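You operate a simulated robot arm through the tools that you are given. There is no shell and no other tool.

You are at the controls of a simulated robot arm. One attempt, no reset.

JOB
Roll the bubbles out of both sections on the black board, then dust section 29.
Fine: use the yellow cloth; roller and cloth go back where they were. Set down upright: hand roller. What is to be rubbed or washed off counts as gone when no trace of it is left.

It is judged by the outcome, as a careful person would: the job done as asked, and still so three seconds after it is handed in. It fails if anything else is knocked over, pushed out of place, dropped, spilled or broken. Flat cloth is picked up by pressing the open fingertips on it (5 to 10 N) and closing them slowly along it; thin cloth reads only 2 to 8 mm in the jaws.

ROBOT AND FRAMES
A 7-joint arm with a two-finger parallel gripper, fixed in place. Base frame: the origin is at the foot of the arm, x ahead of it, y to its left, z up. Units: m, rad, N and s.
With the tool pointing down near the work surface it reaches from about 0.4 to 0.82 m from the base axis. Its first joint turns from -2.897 to 2.897 rad. Payload 4.4 kg.
The TCP is the grasp point between the finger pads, 0.023 m short of the fingertips. In the tool frame z runs along the fingers and y along their closing line. Largest opening 0.094 m; finger width 0.038, thickness 0.01; the body of the gripper, 0.054 by 0.096 m, starts 0.039 m behind the TCP.
Orientation is that of the tool frame in the base frame, as a unit quaternion [w, x, y, z]. With the fingers straight down and closing along the base's y, the tool's x points along the base's -x, its y along +y and its z along -z.

CONTROLS
- The arm moves only by the tool jog_arm. Its argument "moves" is a list of rows, each an object of numbers (a shift or turn left out is 0, a gripper value left out holds the last): "dx", "dy", "dz": the shift along the tool's x, y, z in units of 200 mm (1.0 is 200 mm); "rx", "ry", "rz": the turn, a rotation vector about the tool's x, y, z in units of 120 degrees (1.0 is 120 degrees); "gripper": the finger opening in m, from 0 to 0.094. In form: [{"dx": .., "dy": .., "dz": .., "rx": .., "ry": .., "rz": .., "gripper": ..}, ...]. A call has 1 to 20 rows; each row is the pose to reach, as a shift and turn from the pose commanded when the call began, along the tool's axes at that moment. A call with a number of a shift or a turn outside -1 to 1 is refused whole. Each row takes 0.2 s and may step no farther than 0.05 m and 0.15 rad from the row before; otherwise, or with a gripper value out of range, the whole call is refused. A pose out of reach is approached as far as the arm can. The call stops where the force on the tool passes 90 N (or 10 N more than at its start, if that is more) or the arm is blocked; 0.2 s more then pass. The fingers move at their own pace (about 0.108 m/s each) and stop on an object; they squeeze with about 33 N. The grip force told is the motor's: it shows also when the fingers shut on nothing. Time passes only in rows, and 0.2 s behind the last, so rows that repeat a pose let the fingers close. The reply holds the time, the measured pose of the TCP, the force on the tool along the base axes, the opening and the grip force, in the units named above and with some noise, with the torque about the TCP (base axes, N m) and any sound that the robot's microphone picked up.
- Cameras (640 x 400 px; columns grow to the right, rows downward): "scene" is fixed at [0.3992, 0.4997, 1.6142]; the picture's right is [-0.71, -0.70, 0.00], its down [-0.64, 0.65, -0.41] and it looks along [0.29, -0.29, -0.91] (base axes); focal length 334 px, centre (320, 200). "wrist" rides on the gripper at [0.086, 0.016, -0.074] in the tool frame; the picture's right is [-0.18, 0.98, 0.00], its down [-0.58, -0.11, -0.81] and it looks along [-0.79, -0.15, 0.59] (tool axes); focal length 243 px, centre (320, 200). There is no depth. A picture from a camera that has moved, and an enlarged one, comes with that camera's place and axes in the base frame and with its lens.
- grab_frame(camera): a new picture of that camera. It takes no simulated time.
- inspect(camera, box): a new picture of the part [left, top, right, bottom] of that camera's present view, enlarged. It takes no simulated time.
- hand_in(): hands the job in; it is judged then, once.

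Nothing tells you positions but the pictures and the camera data. Unless the task says otherwise, let go and move clear before handing in.

The tools are called after ">>>" as a command line: name --argument value ..., lists and objects as JSON in quotes. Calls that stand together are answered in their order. jog_arm: Moves the arm, as the interface text tells. Its arguments: {"type":"object","properties":{"moves":{"type":"array","items":{"type":"object","properties":{"dx":{"type":"number"},"dy":{"type":"number"},"dz":{"type":"number"},"rx":{"type":"number"},"ry":{"type":"number"},"rz":{"type":"number"},"gripper":{"type":"number"}}}}},"required":["moves"]} The other tools are called the same way: grab_frame (camera) takes a picture; inspect (camera, box) takes an enlarged picture of a part of a camera's view; hand_in () hands the job in.

At the start:

```text
t: 0.0
tcp_pos: [0.5151, 0.1678, 1.1699]
orientation: [0.0, 0.001, 1.0, 0.0]
ft_force: [0.1, -0.2, 0.4]
torque: [-0.01, -0.01, -0.02]
finger_gap: 0.0937
grasp_force: 0.0
```

scene: 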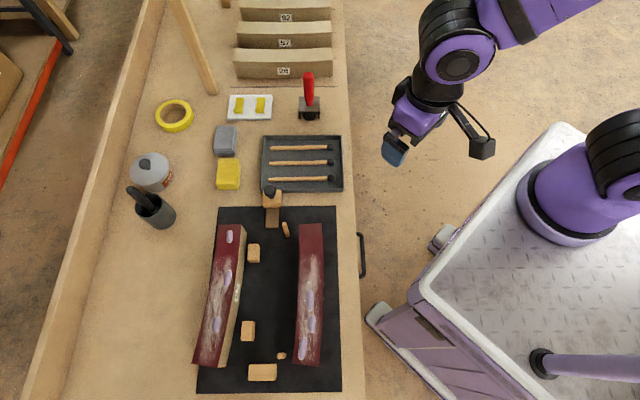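
wrist: 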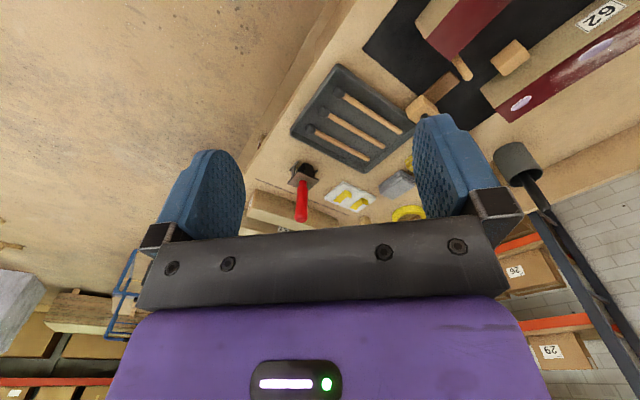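

I see a bench with a black board carrying two dark-red sections with pale bubbles, a hand roller with a red handle, a yellow cloth and a grey cloth. I'll look closer before moving.

>>> inspect --camera "scene" --box '[180, 200, 360, 312]'

>>> inspect --camera "scene" --box '[180, 288, 360, 400]'

>>> inspect --camera "scene" --box '[200, 60, 360, 160]'

>>> inspect --camera "scene" --box '[200, 120, 360, 220]'

>>> inspect --camera "wrist" --box '[230, 0, 640, 256]'

```text
3.56 times, centred on (270, 256) of scene
camera zoom: at [0.3992, 0.4997, 1.6142], right [-0.71, -0.7, 0.0], down [-0.64, 0.65, -0.41], along [0.29, -0.29, -0.91], focal length 1188 px, centre (498, 1)
```

zoom: 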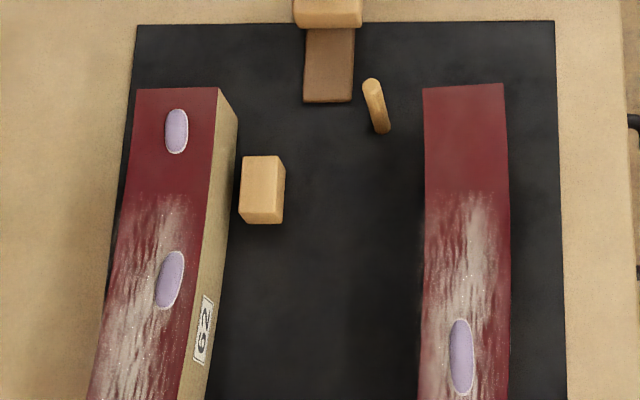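

```text
3.56 times, centred on (270, 344) of scene
camera zoom: at [0.3992, 0.4997, 1.6142], right [-0.71, -0.7, 0.0], down [-0.64, 0.65, -0.41], along [0.29, -0.29, -0.91], focal length 1188 px, centre (498, -312)
```

zoom: 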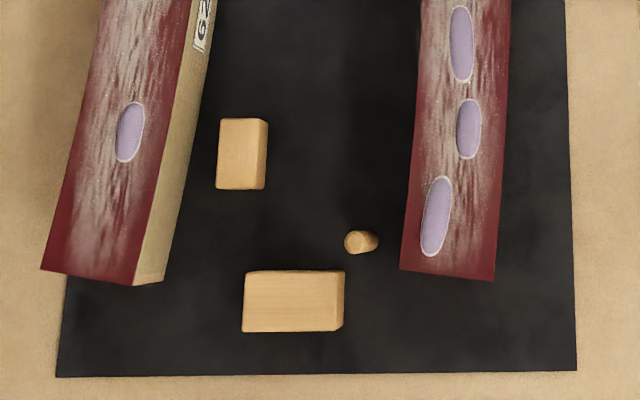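

```text
4.00 times, centred on (280, 110) of scene
camera zoom: at [0.3992, 0.4997, 1.6142], right [-0.71, -0.7, 0.0], down [-0.64, 0.65, -0.41], along [0.29, -0.29, -0.91], focal length 1337 px, centre (480, 560)
```

zoom: 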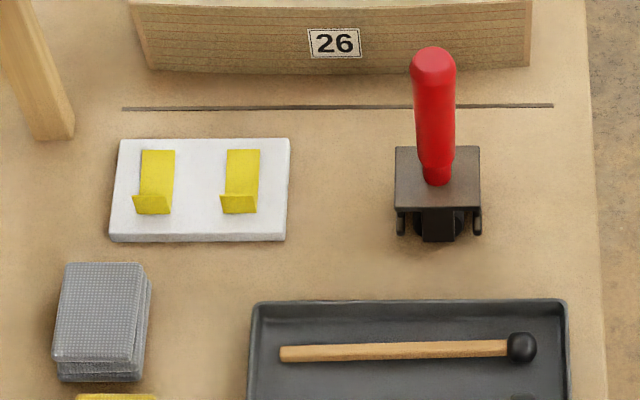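

```text
4.00 times, centred on (280, 170) of scene
camera zoom: at [0.3992, 0.4997, 1.6142], right [-0.71, -0.7, 0.0], down [-0.64, 0.65, -0.41], along [0.29, -0.29, -0.91], focal length 1337 px, centre (480, 320)
```

zoom: 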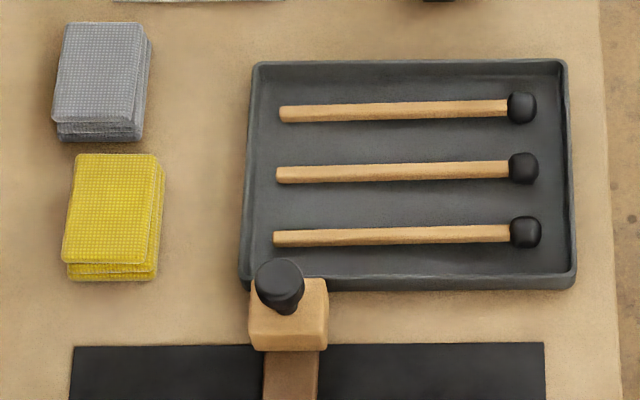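

```text
1.56 times, centred on (435, 128) of wrist
camera zoom: at [0.4278, 0.1846, 1.2441], right [0.18, 0.98, 0.0], down [0.58, -0.11, 0.81], along [0.79, -0.15, -0.59], focal length 379 px, centre (140, 312)
```

zoom: 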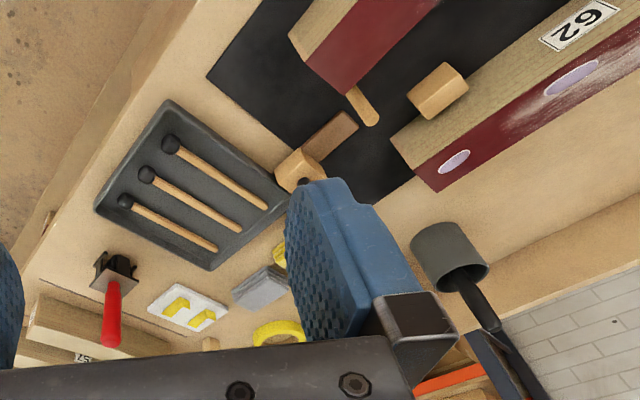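

>>> inspect --camera "scene" --box '[220, 270, 252, 310]'

>>> inspect --camera "wrist" --box '[560, 0, 640, 50]'

>>> inspect --camera "scene" --box '[220, 0, 350, 81]'

>>> inspect --camera "scene" --box '[100, 90, 230, 240]'

>>> inspect --camera "wrist" --box '[480, 220, 640, 400]'

```text
10.00 times, centred on (236, 290) of scene
camera zoom: at [0.3992, 0.4997, 1.6142], right [-0.71, -0.7, 0.0], down [-0.64, 0.65, -0.41], along [0.29, -0.29, -0.91], focal length 3342 px, centre (1160, -700)
```

zoom: 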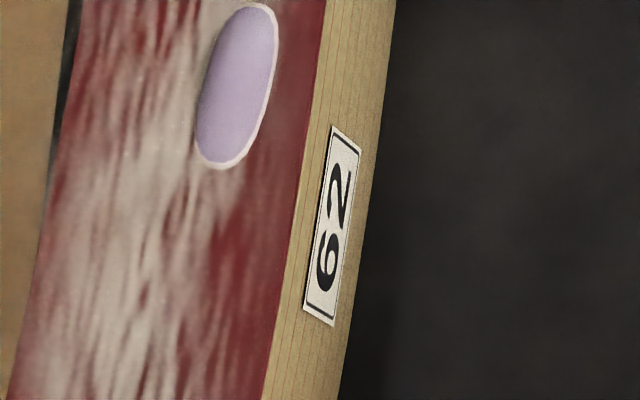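

```text
8.00 times, centred on (600, 25) of wrist
camera zoom: at [0.4278, 0.1846, 1.2441], right [0.18, 0.98, 0.0], down [0.58, -0.11, 0.81], along [0.79, -0.15, -0.59], focal length 1941 px, centre (-1920, 1600)
```

zoom: 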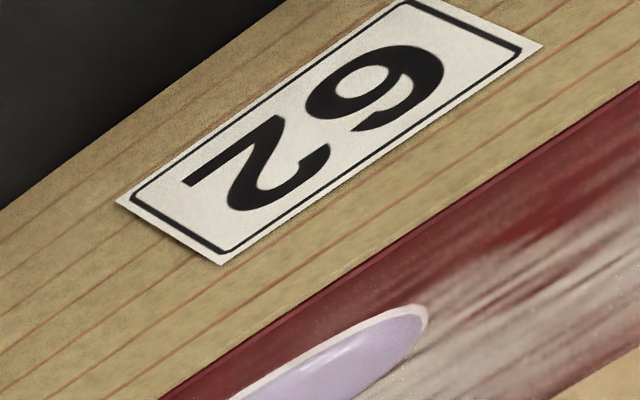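

```text
4.92 times, centred on (285, 40) of scene
camera zoom: at [0.3992, 0.4997, 1.6142], right [-0.71, -0.7, 0.0], down [-0.64, 0.65, -0.41], along [0.29, -0.29, -0.91], focal length 1646 px, centre (492, 985)
```

zoom: 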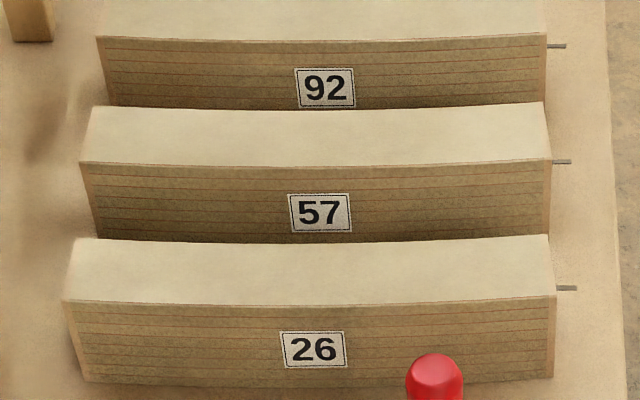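

```text
2.67 times, centred on (165, 165) of scene
camera zoom: at [0.3992, 0.4997, 1.6142], right [-0.71, -0.7, 0.0], down [-0.64, 0.65, -0.41], along [0.29, -0.29, -0.91], focal length 891 px, centre (733, 293)
```

zoom: 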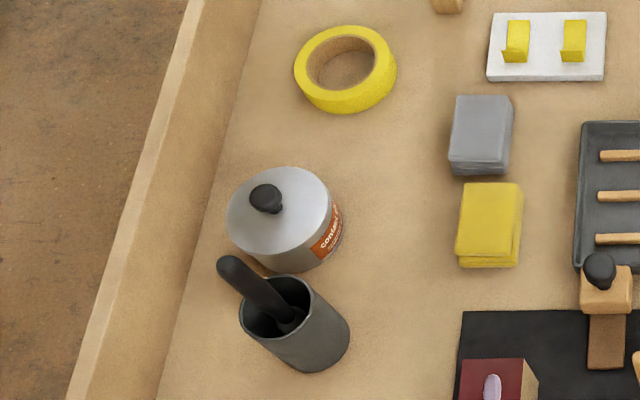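

```text
2.22 times, centred on (560, 310) of wrist
camera zoom: at [0.4278, 0.1846, 1.2441], right [0.18, 0.98, 0.0], down [0.58, -0.11, 0.81], along [0.79, -0.15, -0.59], focal length 539 px, centre (-213, -44)
```

zoom: 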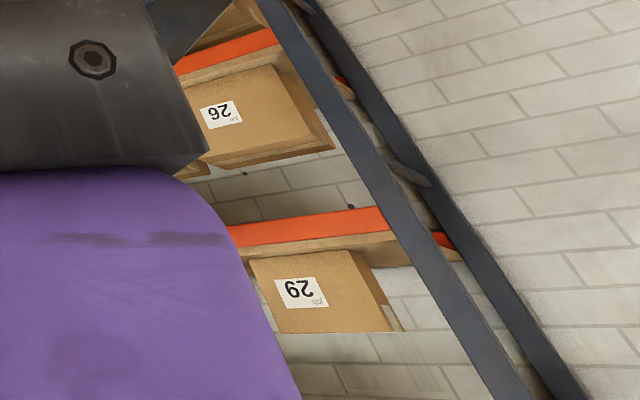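

The bench seems to stand near z 0.77, with the board turned 45° to the base. The left section's tag could be read as 62 or 29, so I'll bring the wrist camera round to read both tags properly.

>>> jog_arm --moves '[{"dx": 0.129, "dy": 0.16, "dz": 0.058, "rz": -0.0625}, {"dx": 0.258, "dy": 0.32, "dz": 0.117, "rz": -0.125}, {"dx": 0.3875, "dy": 0.48, "dz": 0.175, "rz": -0.1875}, {"dx": 0.517, "dy": 0.64, "dz": 0.233, "rz": -0.25}, {"dx": 0.646, "dy": 0.8, "dz": 0.292, "rz": -0.3125}, {"dx": 0.775, "dy": 0.96, "dz": 0.35, "rz": -0.375}, {"dx": 0.775, "dy": 0.96, "dz": 0.35, "rz": -0.375}]'

>>> grab_frame --camera "wrist"

>>> grab_frame --camera "scene"

```text
t: 1.6
tcp_pos: [0.3562, 0.359, 1.0982]
orientation: [0.0, -0.384, 0.923, 0.0]
ft_force: [-0.8, 0.9, 0.4]
torque: [0.01, -0.01, 0.0]
finger_gap: 0.094
grasp_force: 0.0
```

```text
taken
camera wrist: at [0.2841, 0.3106, 1.1733], right [-0.57, 0.82, 0.0], down [0.49, 0.33, 0.81], along [0.66, 0.46, -0.59], focal length 243 px, centre (320, 200)
```

wrist: 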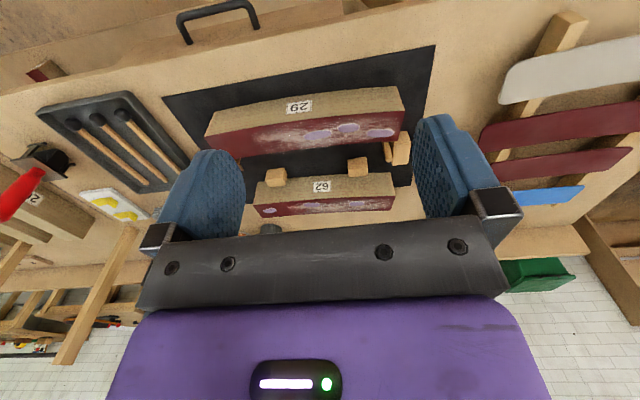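

```text
taken
```

scene: 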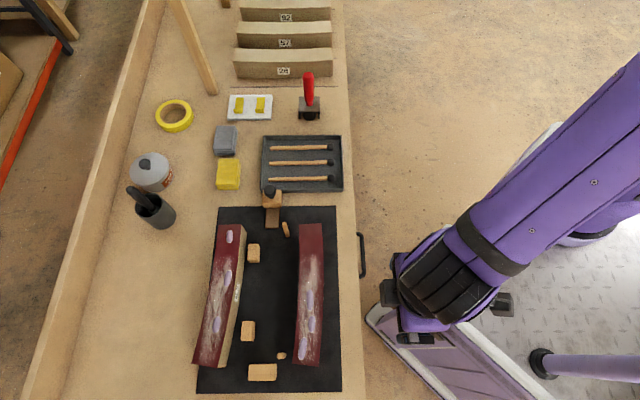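

>>> inspect --camera "wrist" --box '[280, 90, 320, 115]'

>>> inspect --camera "wrist" --box '[302, 173, 342, 198]'

>>> inspect --camera "wrist" --box '[200, 60, 440, 220]'

>>> inspect --camera "wrist" --box '[0, 80, 200, 250]'

```text
16.00 times, centred on (300, 102) of wrist
camera zoom: at [0.2841, 0.3106, 1.1733], right [-0.57, 0.82, 0.0], down [0.49, 0.33, 0.81], along [0.66, 0.46, -0.59], focal length 3882 px, centre (640, 1760)
```

zoom: 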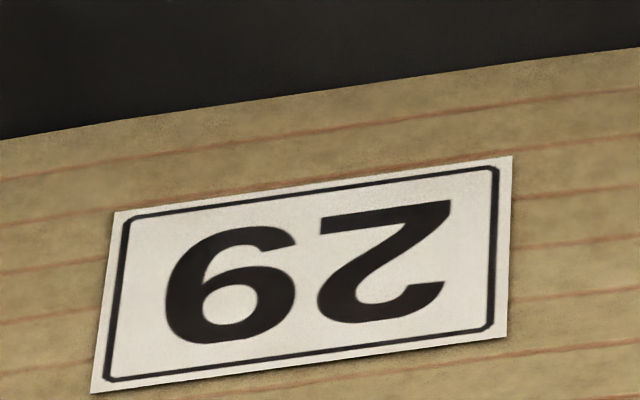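

```text
16.00 times, centred on (322, 186) of wrist
camera zoom: at [0.2841, 0.3106, 1.1733], right [-0.57, 0.82, 0.0], down [0.49, 0.33, 0.81], along [0.66, 0.46, -0.59], focal length 3882 px, centre (288, 432)
```

zoom: 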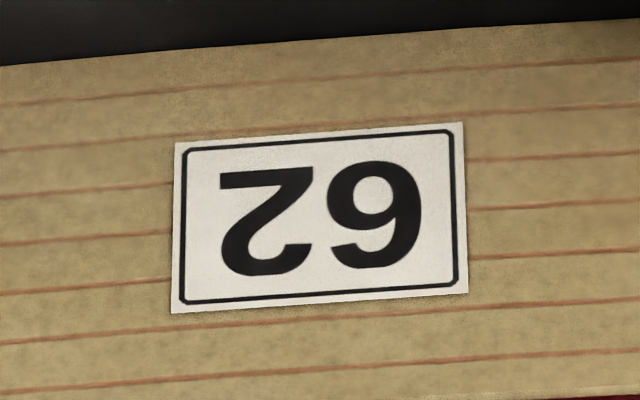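

```text
2.50 times, centred on (320, 140) of wrist
camera zoom: at [0.2841, 0.3106, 1.1733], right [-0.57, 0.82, 0.0], down [0.49, 0.33, 0.81], along [0.66, 0.46, -0.59], focal length 606 px, centre (320, 350)
```

zoom: 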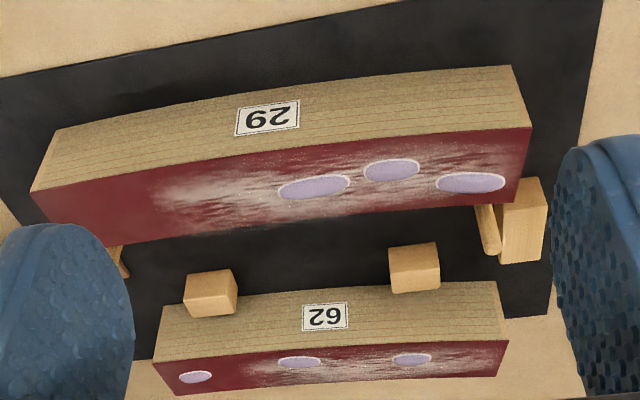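

```text
2.35 times, centred on (100, 165) of wrist
camera zoom: at [0.2841, 0.3106, 1.1733], right [-0.57, 0.82, 0.0], down [0.49, 0.33, 0.81], along [0.66, 0.46, -0.59], focal length 571 px, centre (838, 282)
```

zoom: 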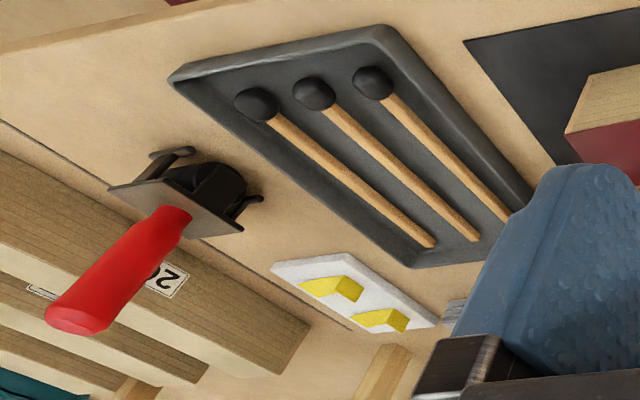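

The near section (right in the scene view) is 29, and the far one is 62. The roller is near (0.87, 0.065) with a vertical handle from z 0.85 to 0.965. I'll move toward it with the tool tilted outward for reach.

>>> jog_arm --moves '[{"dx": -0.04, "dy": -0.1885, "dz": 0.024, "rz": 0.033}, {"dx": -0.08, "dy": -0.377, "dz": 0.048, "rz": 0.067}, {"dx": -0.12, "dy": -0.5655, "dz": 0.072, "rz": 0.1}, {"dx": -0.16, "dy": -0.754, "dz": 0.096, "rz": 0.133}, {"dx": -0.2, "dy": -0.9425, "dz": 0.12, "rz": 0.1667}]'

>>> jog_arm --moves '[{"dx": -0.085, "dy": -0.136, "dz": 0.02, "ry": -0.0625}, {"dx": -0.171, "dy": -0.272, "dz": 0.04, "ry": -0.125}, {"dx": -0.256, "dy": -0.408, "dz": 0.06, "ry": -0.1875}, {"dx": -0.342, "dy": -0.544, "dz": 0.08, "ry": -0.25}, {"dx": -0.427, "dy": -0.68, "dz": 0.1, "ry": -0.3125}, {"dx": -0.513, "dy": -0.816, "dz": 0.12, "ry": -0.375}, {"dx": -0.513, "dy": -0.816, "dz": 0.12, "ry": -0.375}]'

>>> grab_frame --camera "wrist"

>>> grab_frame --camera "scene"

```text
t: 2.8
tcp_pos: [0.5205, 0.255, 1.0752]
orientation: [0.0, -0.217, 0.976, 0.0]
ft_force: [-0.1, 0.0, -0.1]
torque: [0.0, -0.01, -0.03]
finger_gap: 0.094
grasp_force: 0.1
```

```text
t: 4.4
tcp_pos: [0.6837, 0.1524, 1.0536]
orientation: [0.375, -0.2, 0.902, 0.082]
ft_force: [0.2, 1.0, 0.3]
torque: [0.0, 0.0, 0.01]
finger_gap: 0.0942
grasp_force: 0.0
```

```text
taken
camera wrist: at [0.5737, 0.1196, 1.0445], right [-0.3, 0.95, 0.13], down [-0.1, -0.17, 0.98], along [0.95, 0.28, 0.14], focal length 243 px, centre (320, 200)
```

wrist: 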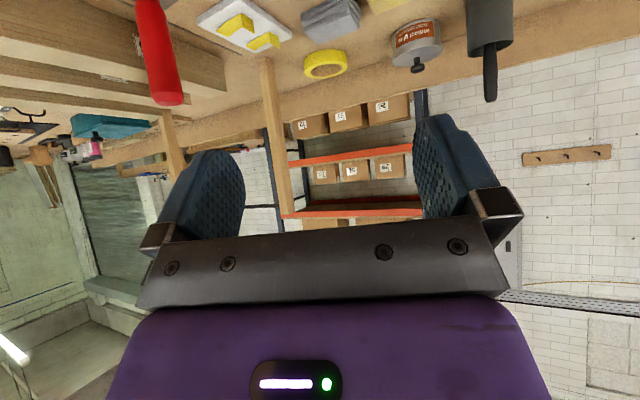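

```text
taken
```

scene: 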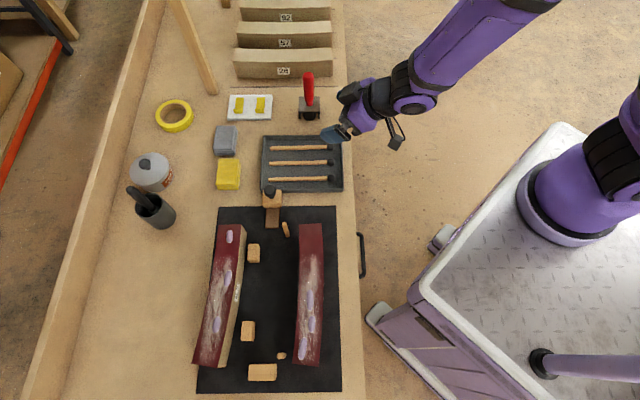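

>>> inspect --camera "wrist" --box '[80, 0, 240, 120]'

>>> inspect --camera "scene" --box '[280, 60, 360, 130]'

```text
3.33 times, centred on (160, 60) of wrist
camera zoom: at [0.5737, 0.1196, 1.0445], right [-0.3, 0.95, 0.13], down [-0.1, -0.17, 0.98], along [0.95, 0.28, 0.14], focal length 809 px, centre (853, 667)
```

zoom: 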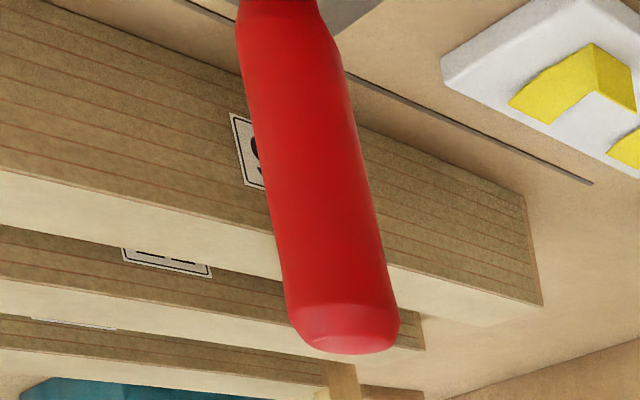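

```text
5.71 times, centred on (320, 95) of scene
camera zoom: at [0.3992, 0.4997, 1.6142], right [-0.71, -0.7, 0.0], down [-0.64, 0.65, -0.41], along [0.29, -0.29, -0.91], focal length 1910 px, centre (320, 800)
```

zoom: 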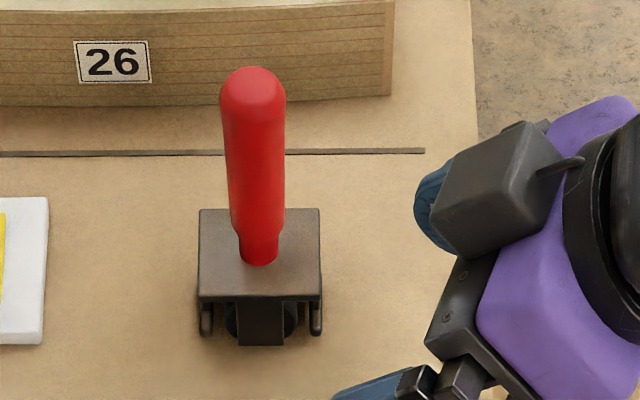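

>>> jog_arm --moves '[{"dy": -0.17, "dz": 0.077}, {"dy": -0.34, "dz": 0.154}, {"dy": -0.51, "dz": 0.231}, {"dy": -0.68, "dz": 0.308}, {"dy": -0.85, "dz": 0.3855}, {"dy": -0.85, "dz": 0.3855}]'

>>> grab_frame --camera "wrist"

>>> inspect --camera "scene" --box '[240, 40, 400, 140]'

```text
t: 5.8
tcp_pos: [0.8055, 0.0187, 0.9956]
orientation: [0.373, -0.199, 0.902, 0.082]
ft_force: [-0.3, 0.0, 0.9]
torque: [0.0, -0.01, -0.03]
finger_gap: 0.0942
grasp_force: 0.1
```

```text
taken
camera wrist: at [0.6955, -0.0138, 0.987], right [-0.3, 0.95, 0.13], down [-0.1, -0.17, 0.98], along [0.95, 0.28, 0.14], focal length 243 px, centre (320, 200)
```

wrist: 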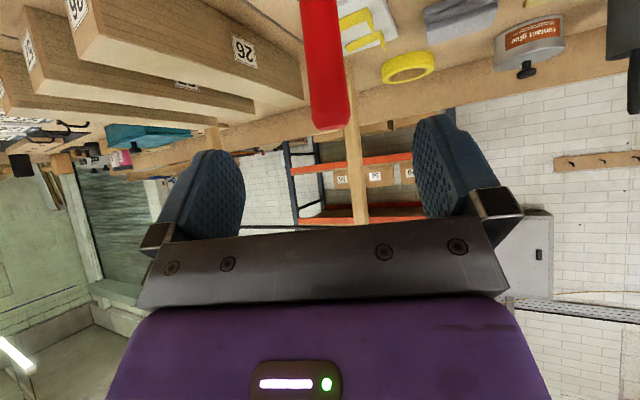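

```text
4.00 times, centred on (320, 90) of scene
camera zoom: at [0.3992, 0.4997, 1.6142], right [-0.71, -0.7, 0.0], down [-0.64, 0.65, -0.41], along [0.29, -0.29, -0.91], focal length 1337 px, centre (320, 640)
```

zoom: 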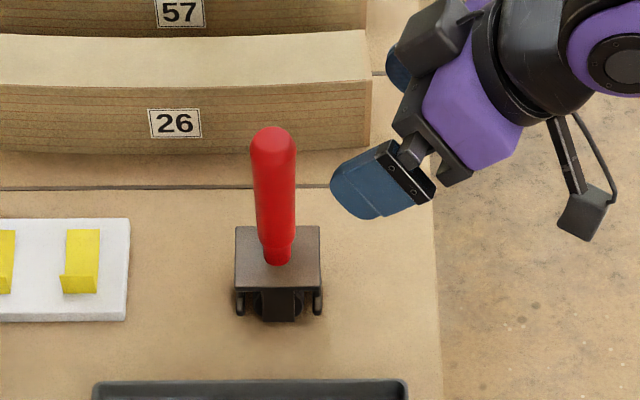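

>>> jog_arm --moves '[{"dz": 0.15}, {"dz": 0.3, "dy": 0.01}, {"dz": 0.45, "dy": 0.01}, {"dz": 0.588, "dy": 0.01, "dx": -0.015}, {"dz": 0.588, "dy": 0.01, "dx": -0.015}]'

>>> grab_frame --camera "wrist"

>>> inspect --camera "scene" --box '[240, 40, 400, 140]'

```text
t: 7.0
tcp_pos: [0.881, 0.0582, 0.914]
orientation: [0.373, -0.2, 0.902, 0.082]
ft_force: [-0.1, -0.4, -0.7]
torque: [0.01, 0.01, 0.01]
finger_gap: 0.0941
grasp_force: 0.1
```

```text
taken
camera wrist: at [0.7704, 0.0249, 0.9065], right [-0.3, 0.95, 0.13], down [-0.1, -0.17, 0.98], along [0.95, 0.28, 0.14], focal length 243 px, centre (320, 200)
```

wrist: 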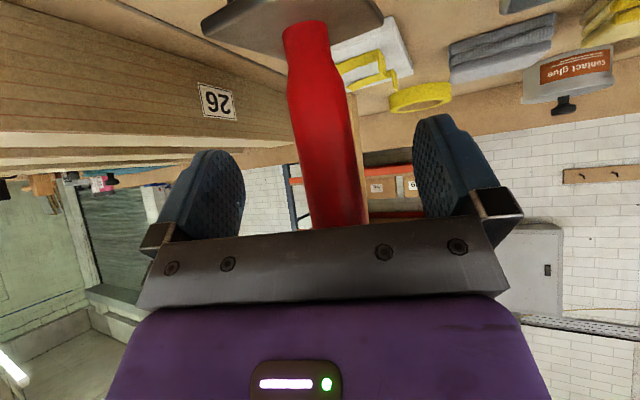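

```text
4.00 times, centred on (320, 90) of scene
camera zoom: at [0.3992, 0.4997, 1.6142], right [-0.71, -0.7, 0.0], down [-0.64, 0.65, -0.41], along [0.29, -0.29, -0.91], focal length 1337 px, centre (320, 640)
```

zoom: 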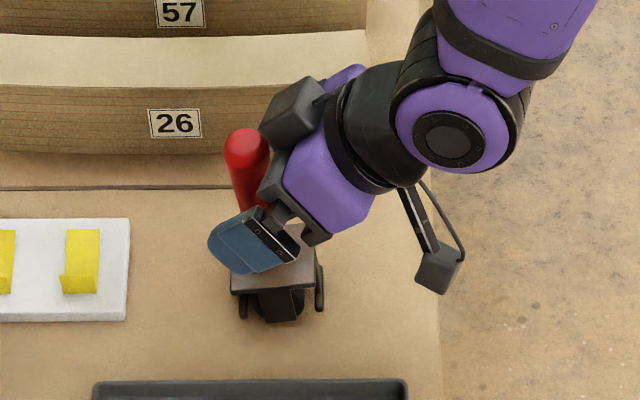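

The handle's top seems to have been touched and leaned by the palm. I'll back off a little and check that it settles upright.

>>> jog_arm --moves '[{"dz": -0.05}, {"dz": -0.1}, {"dz": -0.15}, {"dz": -0.15}]'

>>> grab_frame --camera "wrist"

>>> inspect --camera "scene" --box '[240, 40, 400, 140]'

```text
t: 8.0
tcp_pos: [0.8619, 0.0488, 0.9375]
orientation: [0.373, -0.199, 0.902, 0.082]
ft_force: [-0.3, -0.4, 0.7]
torque: [0.01, 0.02, -0.01]
finger_gap: 0.0939
grasp_force: 0.1
```

```text
taken
camera wrist: at [0.752, 0.0151, 0.9288], right [-0.3, 0.95, 0.13], down [-0.1, -0.17, 0.98], along [0.95, 0.28, 0.14], focal length 243 px, centre (320, 200)
```

wrist: 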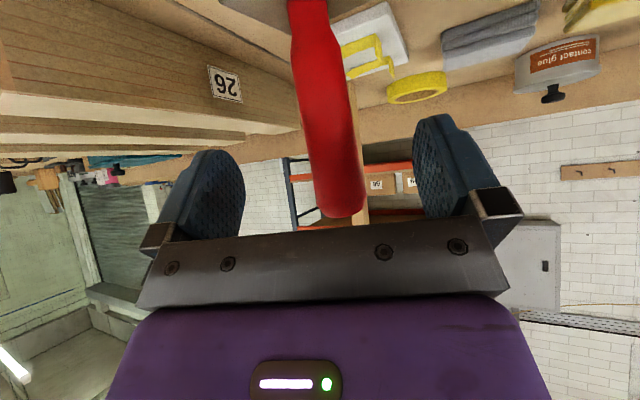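

```text
4.00 times, centred on (320, 90) of scene
camera zoom: at [0.3992, 0.4997, 1.6142], right [-0.71, -0.7, 0.0], down [-0.64, 0.65, -0.41], along [0.29, -0.29, -0.91], focal length 1337 px, centre (320, 640)
```

zoom: 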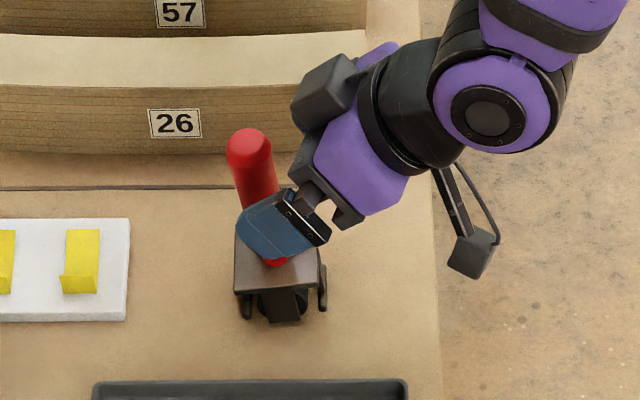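

>>> jog_arm --moves '[{"dz": -0.1}, {"dz": -0.2}, {"dz": -0.3}, {"dz": -0.4}, {"dz": -0.4}, {"dz": -0.4}]'

>>> inspect --camera "wrist" --box '[200, 0, 460, 160]'

>>> inspect --camera "scene" --box '[280, 60, 360, 130]'

```text
t: 9.4
tcp_pos: [0.8103, 0.0232, 0.9931]
orientation: [0.374, -0.2, 0.902, 0.082]
ft_force: [0.3, -0.7, 0.1]
torque: [0.01, 0.04, 0.01]
finger_gap: 0.0941
grasp_force: 0.0
```

```text
2.46 times, centred on (330, 80) of wrist
camera zoom: at [0.7012, -0.0096, 0.9854], right [-0.3, 0.95, 0.13], down [-0.1, -0.17, 0.98], along [0.95, 0.28, 0.14], focal length 597 px, centre (295, 495)
```

zoom: 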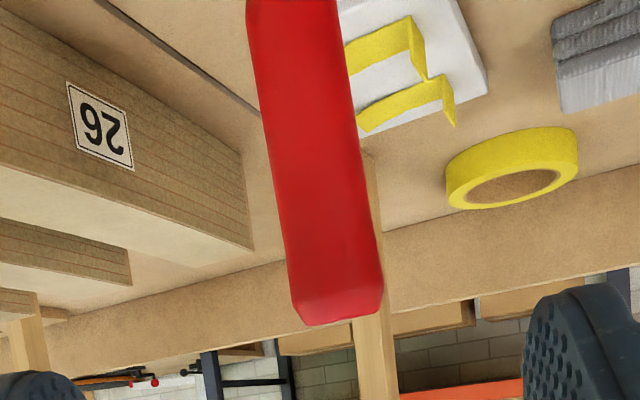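

```text
5.71 times, centred on (320, 95) of scene
camera zoom: at [0.3992, 0.4997, 1.6142], right [-0.71, -0.7, 0.0], down [-0.64, 0.65, -0.41], along [0.29, -0.29, -0.91], focal length 1910 px, centre (320, 800)
```

zoom: 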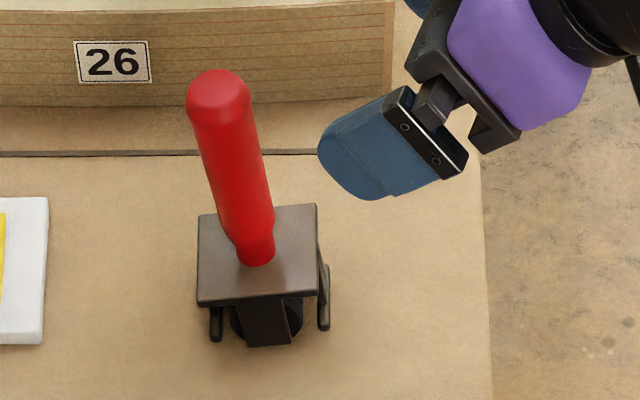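

The roller now leans about 5° outward but stands still. I'll re-approach a bit shallower, grip the handle, and straighten it once held.

>>> jog_arm --moves '[{"dz": 0.15, "dx": -0.04, "dy": 0.03}, {"dz": 0.3, "dx": -0.04, "dy": 0.03}, {"dz": 0.45, "dx": -0.04, "dy": 0.03}, {"dz": 0.54, "dx": -0.04, "dy": 0.03}, {"dz": 0.54, "dx": -0.04, "dy": 0.03}]'

>>> inspect --camera "scene" --box '[280, 60, 360, 130]'

>>> grab_frame --camera "wrist"

```text
t: 10.6
tcp_pos: [0.8822, 0.065, 0.9222]
orientation: [0.374, -0.199, 0.902, 0.082]
ft_force: [-0.4, -0.1, -0.8]
torque: [0.0, -0.03, -0.03]
finger_gap: 0.094
grasp_force: 0.0
```

```text
5.71 times, centred on (320, 95) of scene
camera zoom: at [0.3992, 0.4997, 1.6142], right [-0.71, -0.7, 0.0], down [-0.64, 0.65, -0.41], along [0.29, -0.29, -0.91], focal length 1910 px, centre (320, 800)
```

zoom: 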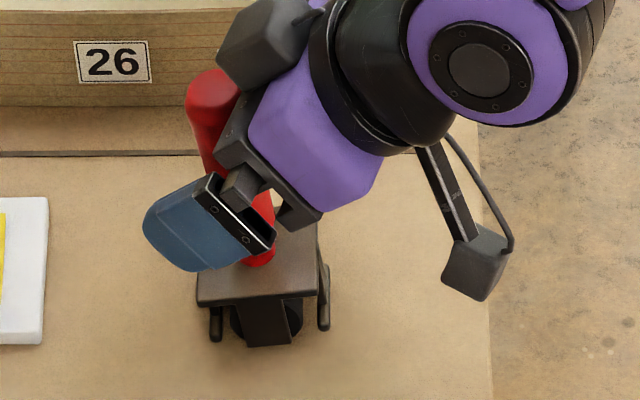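

```text
taken
camera wrist: at [0.7727, 0.0325, 0.9151], right [-0.3, 0.95, 0.13], down [-0.1, -0.17, 0.98], along [0.95, 0.28, 0.14], focal length 243 px, centre (320, 200)
```

wrist: 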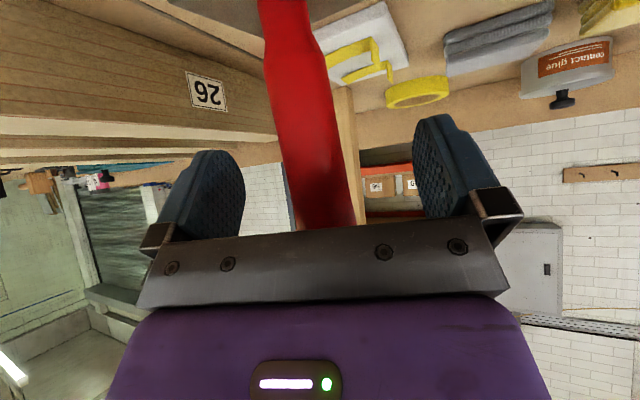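

>>> jog_arm --moves '[{"gripper": 0.08}, {"gripper": 0.065}, {"gripper": 0.055}, {"gripper": 0.047}, {"gripper": 0.04}, {"gripper": 0.034}, {"gripper": 0.028}, {"gripper": 0.02}, {"gripper": 0.01}, {"gripper": 0.01}]'

>>> inspect --camera "scene" --box '[280, 60, 360, 130]'

>>> grab_frame --camera "wrist"

```text
t: 12.8
tcp_pos: [0.8844, 0.0646, 0.9238]
orientation: [0.375, -0.2, 0.902, 0.082]
ft_force: [5.0, -7.5, 5.8]
torque: [-1.05, -0.72, 0.03]
finger_gap: 0.0278
grasp_force: 33.3
```

```text
5.71 times, centred on (320, 95) of scene
camera zoom: at [0.3992, 0.4997, 1.6142], right [-0.71, -0.7, 0.0], down [-0.64, 0.65, -0.41], along [0.29, -0.29, -0.91], focal length 1910 px, centre (320, 800)
```

zoom: 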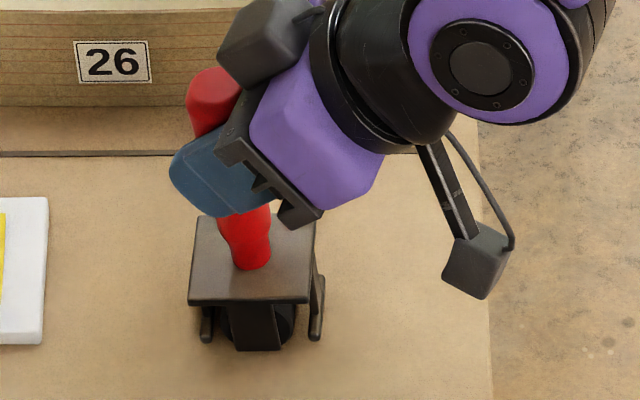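

```text
taken
camera wrist: at [0.773, 0.0318, 0.9155], right [-0.3, 0.95, 0.13], down [-0.1, -0.17, 0.98], along [0.95, 0.28, 0.14], focal length 243 px, centre (320, 200)
```

wrist: 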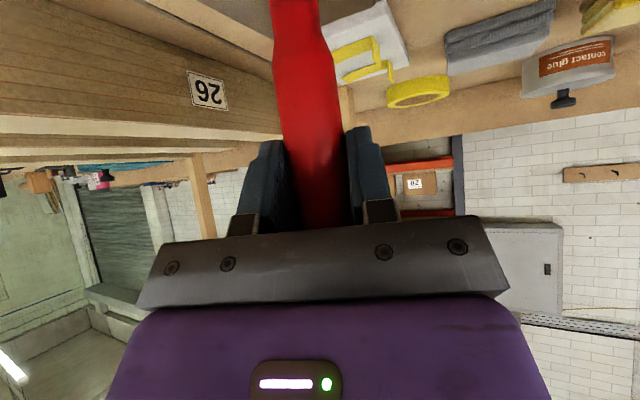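

>>> jog_arm --moves '[{"dx": -0.035, "dz": -0.035}, {"dx": -0.07, "dz": -0.07}, {"dx": -0.106, "dz": -0.106}, {"dx": -0.142, "dz": -0.142}, {"dx": -0.142, "dz": -0.142}]'

>>> inspect --camera "scene" --box '[280, 60, 360, 130]'

>>> grab_frame --camera "wrist"

```text
t: 14.0
tcp_pos: [0.882, 0.0652, 0.9615]
orientation: [0.374, -0.2, 0.902, 0.083]
ft_force: [-0.2, -0.4, -3.6]
torque: [0.02, 0.03, -0.02]
finger_gap: 0.0277
grasp_force: 32.9
```

```text
5.71 times, centred on (320, 95) of scene
camera zoom: at [0.3992, 0.4997, 1.6142], right [-0.71, -0.7, 0.0], down [-0.64, 0.65, -0.41], along [0.29, -0.29, -0.91], focal length 1910 px, centre (320, 800)
```

zoom: 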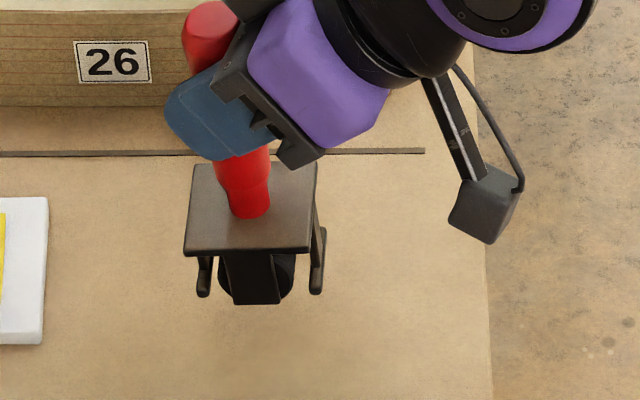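

```text
taken
camera wrist: at [0.7719, 0.032, 0.9544], right [-0.3, 0.95, 0.13], down [-0.1, -0.17, 0.98], along [0.95, 0.28, 0.14], focal length 243 px, centre (320, 200)
```

wrist: 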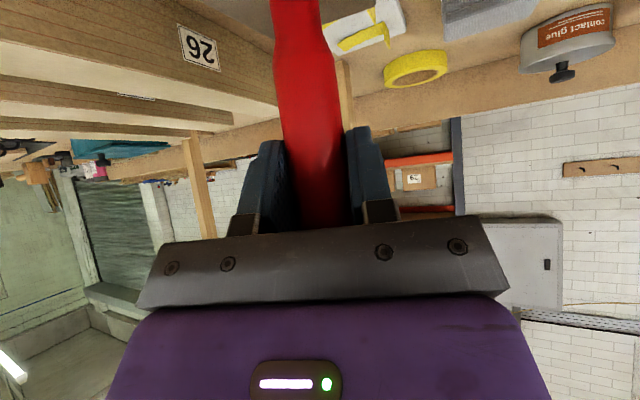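

The roller is held (about 3.6 N) but leans about 7.5° outward in the jaws, so I'll tilt the tool to straighten it.

>>> jog_arm --moves '[{"ry": -0.03}, {"ry": -0.0625}, {"ry": -0.0625}]'

>>> inspect --camera "scene" --box '[280, 60, 360, 130]'

>>> grab_frame --camera "wrist"

```text
t: 14.8
tcp_pos: [0.8816, 0.0638, 0.9628]
orientation: [0.432, -0.194, 0.876, 0.095]
ft_force: [0.6, -0.4, -3.6]
torque: [0.0, 0.02, -0.01]
finger_gap: 0.028
grasp_force: 32.9
```

```text
5.71 times, centred on (320, 95) of scene
camera zoom: at [0.3992, 0.4997, 1.6142], right [-0.71, -0.7, 0.0], down [-0.64, 0.65, -0.41], along [0.29, -0.29, -0.91], focal length 1910 px, centre (320, 800)
```

zoom: 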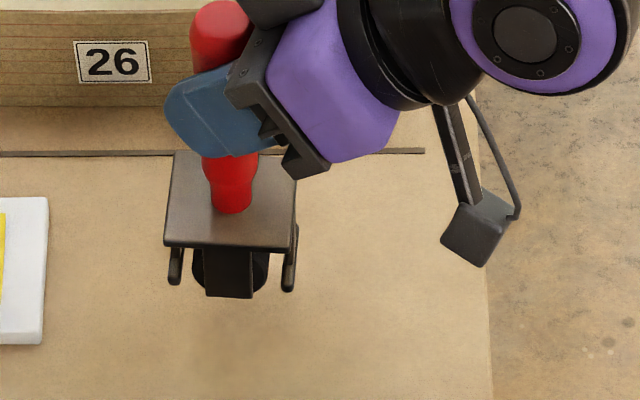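

```text
taken
camera wrist: at [0.7739, 0.0325, 0.9399], right [-0.31, 0.94, 0.15], down [-0.21, -0.22, 0.95], along [0.93, 0.27, 0.27], focal length 243 px, centre (320, 200)
```

wrist: 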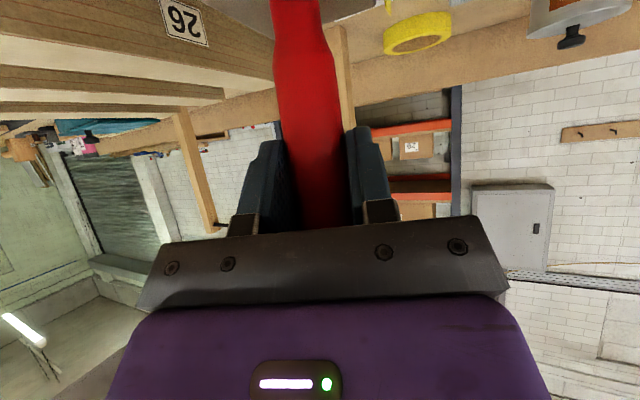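

Upright now. I'll lift and carry the roller over to section 29.

>>> jog_arm --moves '[{"dx": -0.159, "dz": -0.122}, {"dx": -0.317, "dz": -0.244}, {"dx": -0.476, "dz": -0.366}, {"dx": -0.427, "dy": 0.196, "dz": -0.43}, {"dx": -0.379, "dy": 0.3915, "dz": -0.493}, {"dx": -0.33, "dy": 0.587, "dz": -0.557}, {"dx": -0.2815, "dy": 0.783, "dz": -0.6205}]'

>>> jog_arm --moves '[{"dx": 0.059, "dy": 0.196, "dz": -0.0565}, {"dx": 0.118, "dy": 0.3915, "dz": -0.113}, {"dx": 0.177, "dy": 0.587, "dz": -0.1695}, {"dx": 0.236, "dy": 0.783, "dz": -0.226}]'

>>> jog_arm --moves '[{"dx": 0.059, "dy": 0.196, "dz": -0.0565}, {"dx": 0.118, "dy": 0.3915, "dz": -0.113}, {"dx": 0.177, "dy": 0.587, "dz": -0.1695}, {"dx": 0.236, "dy": 0.783, "dz": -0.226}, {"dx": 0.236, "dy": 0.783, "dz": -0.226}]'

>>> grab_frame --camera "wrist"

>>> inspect --camera "scene" --box '[180, 200, 404, 340]'

```text
t: 16.4
tcp_pos: [0.7589, 0.1773, 1.0818]
orientation: [0.432, -0.193, 0.876, 0.095]
ft_force: [1.3, -0.8, -3.1]
torque: [0.01, -0.02, 0.06]
finger_gap: 0.028
grasp_force: 32.9
```

```text
t: 17.4
tcp_pos: [0.6333, 0.2926, 1.0727]
orientation: [0.432, -0.193, 0.876, 0.095]
ft_force: [-0.3, -0.1, -3.6]
torque: [0.01, 0.0, 0.01]
finger_gap: 0.0278
grasp_force: 32.8
```

```text
t: 18.6
tcp_pos: [0.5092, 0.4092, 1.064]
orientation: [0.431, -0.194, 0.876, 0.096]
ft_force: [-1.0, 1.3, -3.3]
torque: [0.0, -0.02, -0.02]
finger_gap: 0.0282
grasp_force: 32.7
```

```text
taken
camera wrist: at [0.4001, 0.3767, 1.0405], right [-0.31, 0.94, 0.15], down [-0.21, -0.22, 0.95], along [0.93, 0.27, 0.27], focal length 243 px, centre (320, 200)
```

wrist: 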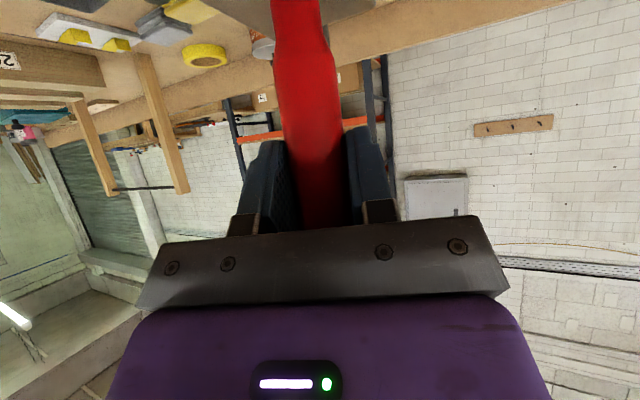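

```text
2.86 times, centred on (292, 270) of scene
camera zoom: at [0.3992, 0.4997, 1.6142], right [-0.71, -0.7, 0.0], down [-0.64, 0.65, -0.41], along [0.29, -0.29, -0.91], focal length 955 px, centre (400, 0)
```

zoom: 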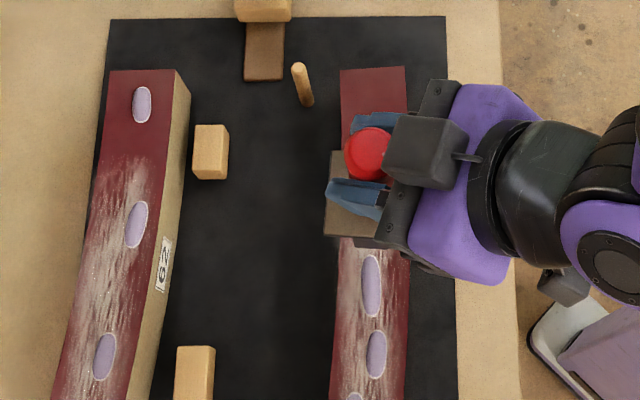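

>>> jog_arm --moves '[{"dx": 0.06, "dz": 0.046}, {"dx": 0.119, "dz": 0.0915}, {"dx": 0.119, "dz": 0.0915}]'

>>> inspect --camera "scene" --box '[260, 230, 372, 300]'

```text
t: 19.4
tcp_pos: [0.507, 0.4083, 1.0344]
orientation: [0.432, -0.194, 0.876, 0.096]
ft_force: [0.8, 0.1, -2.6]
torque: [-0.01, 0.03, 0.01]
finger_gap: 0.0278
grasp_force: 33.2
```

```text
5.71 times, centred on (316, 265) of scene
camera zoom: at [0.3992, 0.4997, 1.6142], right [-0.71, -0.7, 0.0], down [-0.64, 0.65, -0.41], along [0.29, -0.29, -0.91], focal length 1910 px, centre (343, -171)
```

zoom: 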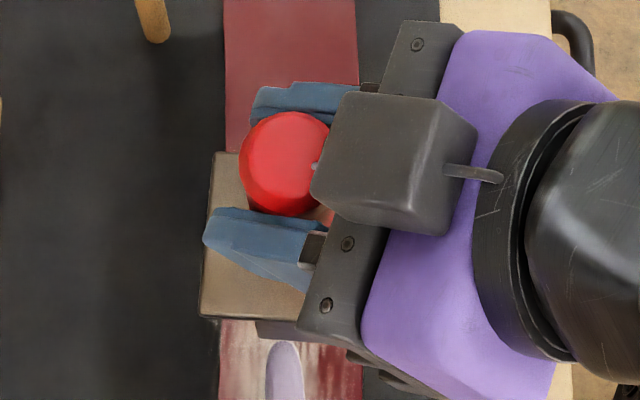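

>>> jog_arm --moves '[{"dx": 0.0159, "dz": 0.0122}, {"dx": 0.0317, "dz": 0.0244}, {"dx": 0.0317, "dz": 0.0244}]'

>>> jog_arm --moves '[{"dx": 0.0119, "dz": 0.0092}, {"dx": 0.0119, "dz": 0.0092}]'

```text
t: 20.2
tcp_pos: [0.506, 0.4084, 1.0256]
orientation: [0.432, -0.195, 0.876, 0.096]
ft_force: [0.5, 0.5, -2.8]
torque: [0.02, 0.03, -0.01]
finger_gap: 0.028
grasp_force: 32.6
```

```text
t: 20.8
tcp_pos: [0.5064, 0.4081, 1.023]
orientation: [0.432, -0.194, 0.875, 0.096]
ft_force: [-0.3, 0.8, -3.2]
torque: [-0.01, -0.01, -0.02]
finger_gap: 0.028
grasp_force: 33.5
```

>>> jog_arm --moves '[{"dx": 0.0159, "dz": 0.0122}, {"dx": 0.0159, "dz": 0.0122}]'

>>> jog_arm --moves '[{"dx": 0.0159, "dz": 0.0122}, {"dx": 0.0159, "dz": 0.0122}]'

>>> inspect --camera "scene" --box '[260, 230, 372, 300]'

```text
t: 21.4
tcp_pos: [0.507, 0.408, 1.0176]
orientation: [0.432, -0.194, 0.875, 0.096]
ft_force: [0.4, 0.0, -2.3]
torque: [-0.04, 0.01, 0.03]
finger_gap: 0.0279
grasp_force: 32.9
```

```text
t: 22.0
tcp_pos: [0.5096, 0.4085, 1.0145]
orientation: [0.432, -0.194, 0.876, 0.095]
ft_force: [-0.2, 0.2, -3.3]
torque: [0.0, 0.01, 0.01]
finger_gap: 0.0278
grasp_force: 32.9
```

```text
5.71 times, centred on (316, 265) of scene
camera zoom: at [0.3992, 0.4997, 1.6142], right [-0.71, -0.7, 0.0], down [-0.64, 0.65, -0.41], along [0.29, -0.29, -0.91], focal length 1910 px, centre (343, -171)
```

zoom: 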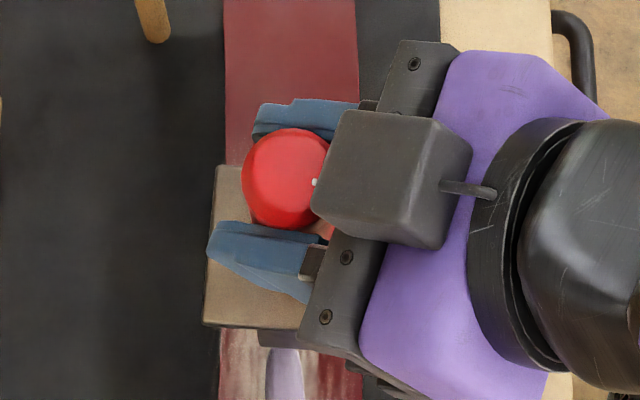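

>>> jog_arm --moves '[{"dx": 0.0159, "dz": 0.0122}, {"dx": 0.0159, "dz": 0.0122}]'

>>> jog_arm --moves '[{"dx": 0.0159, "dz": 0.0122}, {"dx": 0.0159, "dz": 0.0122}]'

>>> jog_arm --moves '[{"dx": 0.0159, "dz": 0.0122}, {"dx": 0.0159, "dz": 0.0122}]'

```text
t: 22.6
tcp_pos: [0.5079, 0.4076, 1.0097]
orientation: [0.431, -0.194, 0.876, 0.096]
ft_force: [0.0, -0.1, -4.0]
torque: [0.0, 0.02, 0.0]
finger_gap: 0.0279
grasp_force: 32.8
```

```text
t: 23.2
tcp_pos: [0.5079, 0.4081, 1.0065]
orientation: [0.432, -0.194, 0.876, 0.095]
ft_force: [-0.4, 0.2, -3.7]
torque: [0.01, 0.04, 0.0]
finger_gap: 0.0281
grasp_force: 33.2
```

```text
t: 23.8
tcp_pos: [0.5092, 0.4093, 1.0017]
orientation: [0.432, -0.195, 0.876, 0.096]
ft_force: [-0.1, 0.0, -3.4]
torque: [0.03, 0.03, -0.01]
finger_gap: 0.0281
grasp_force: 33.1
```

>>> inspect --camera "scene" --box '[260, 230, 372, 300]'

>>> grab_frame --camera "wrist"

```text
5.71 times, centred on (316, 265) of scene
camera zoom: at [0.3992, 0.4997, 1.6142], right [-0.71, -0.7, 0.0], down [-0.64, 0.65, -0.41], along [0.29, -0.29, -0.91], focal length 1910 px, centre (343, -171)
```

zoom: 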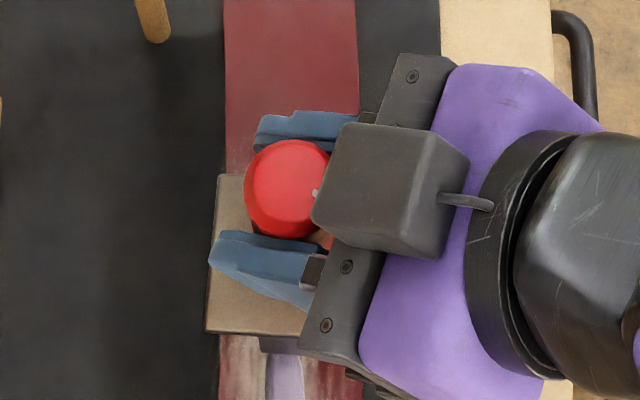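

```text
taken
camera wrist: at [0.3997, 0.3763, 0.9792], right [-0.31, 0.94, 0.15], down [-0.21, -0.22, 0.95], along [0.93, 0.27, 0.27], focal length 243 px, centre (320, 200)
```

wrist: 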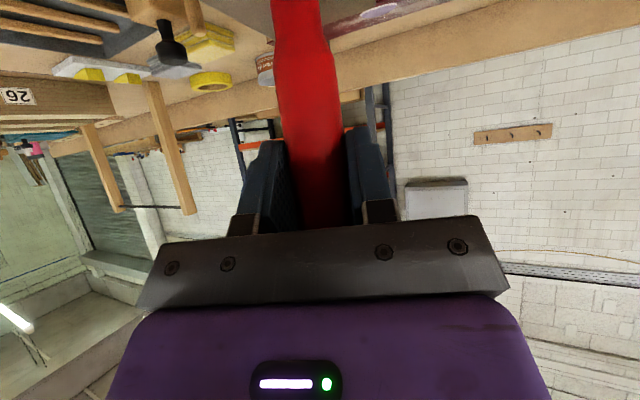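

>>> jog_arm --moves '[{"dx": 0.0159, "dz": 0.0122}, {"dx": 0.0159, "dz": 0.0122}]'

>>> jog_arm --moves '[{"dx": 0.0159, "dz": 0.0122}, {"dx": 0.0159, "dz": 0.0122}]'

>>> jog_arm --moves '[{"dx": 0.0159, "dz": 0.0122}, {"dx": 0.0159, "dz": 0.0122}]'

```text
t: 24.4
tcp_pos: [0.5078, 0.4087, 0.9979]
orientation: [0.432, -0.194, 0.876, 0.095]
ft_force: [0.1, -0.4, -3.1]
torque: [0.0, -0.06, -0.01]
finger_gap: 0.0281
grasp_force: 32.5
```

```text
t: 25.0
tcp_pos: [0.5085, 0.408, 0.9949]
orientation: [0.432, -0.193, 0.876, 0.096]
ft_force: [1.9, -0.6, 10.8]
torque: [0.19, 0.0, -0.01]
finger_gap: 0.0279
grasp_force: 32.7
```

```text
t: 25.6
tcp_pos: [0.5086, 0.41, 0.9922]
orientation: [0.434, -0.193, 0.875, 0.097]
ft_force: [2.3, 1.6, 31.3]
torque: [0.62, -0.04, 0.04]
finger_gap: 0.0275
grasp_force: 33.4
```

Contact: the section's top is at TCP z ≈ 0.996, and the wheel touches slightly ahead of the handle. I'll roll along the section at roughly 25 N.

>>> jog_arm --moves '[{"dx": -0.008, "dz": -0.006}, {"dx": 0.002, "dy": 0.0474, "dz": -0.0188}, {"dx": 0.0116, "dy": 0.0947, "dz": -0.0316}, {"dx": 0.0213, "dy": 0.142, "dz": -0.0444}, {"dx": 0.031, "dy": 0.1894, "dz": -0.0572}, {"dx": 0.041, "dy": 0.2368, "dz": -0.07}]'

>>> inspect --camera "scene" --box '[248, 230, 376, 310]'

```text
t: 27.0
tcp_pos: [0.4743, 0.4445, 0.9919]
orientation: [0.432, -0.194, 0.876, 0.096]
ft_force: [-0.4, 0.3, -3.5]
torque: [-0.03, -0.04, 0.05]
finger_gap: 0.0277
grasp_force: 32.9
```

```text
5.00 times, centred on (312, 270) of scene
camera zoom: at [0.3992, 0.4997, 1.6142], right [-0.71, -0.7, 0.0], down [-0.64, 0.65, -0.41], along [0.29, -0.29, -0.91], focal length 1671 px, centre (360, -150)
```

zoom: 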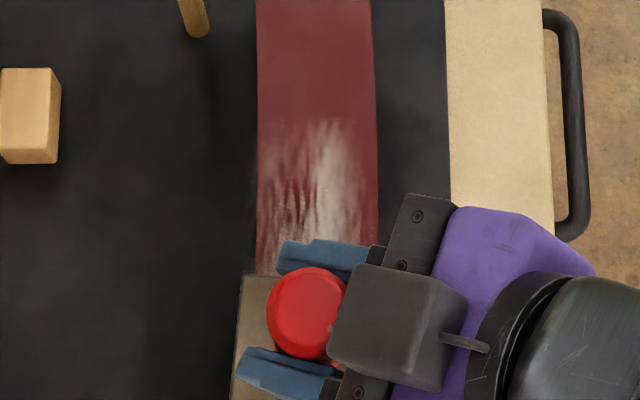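

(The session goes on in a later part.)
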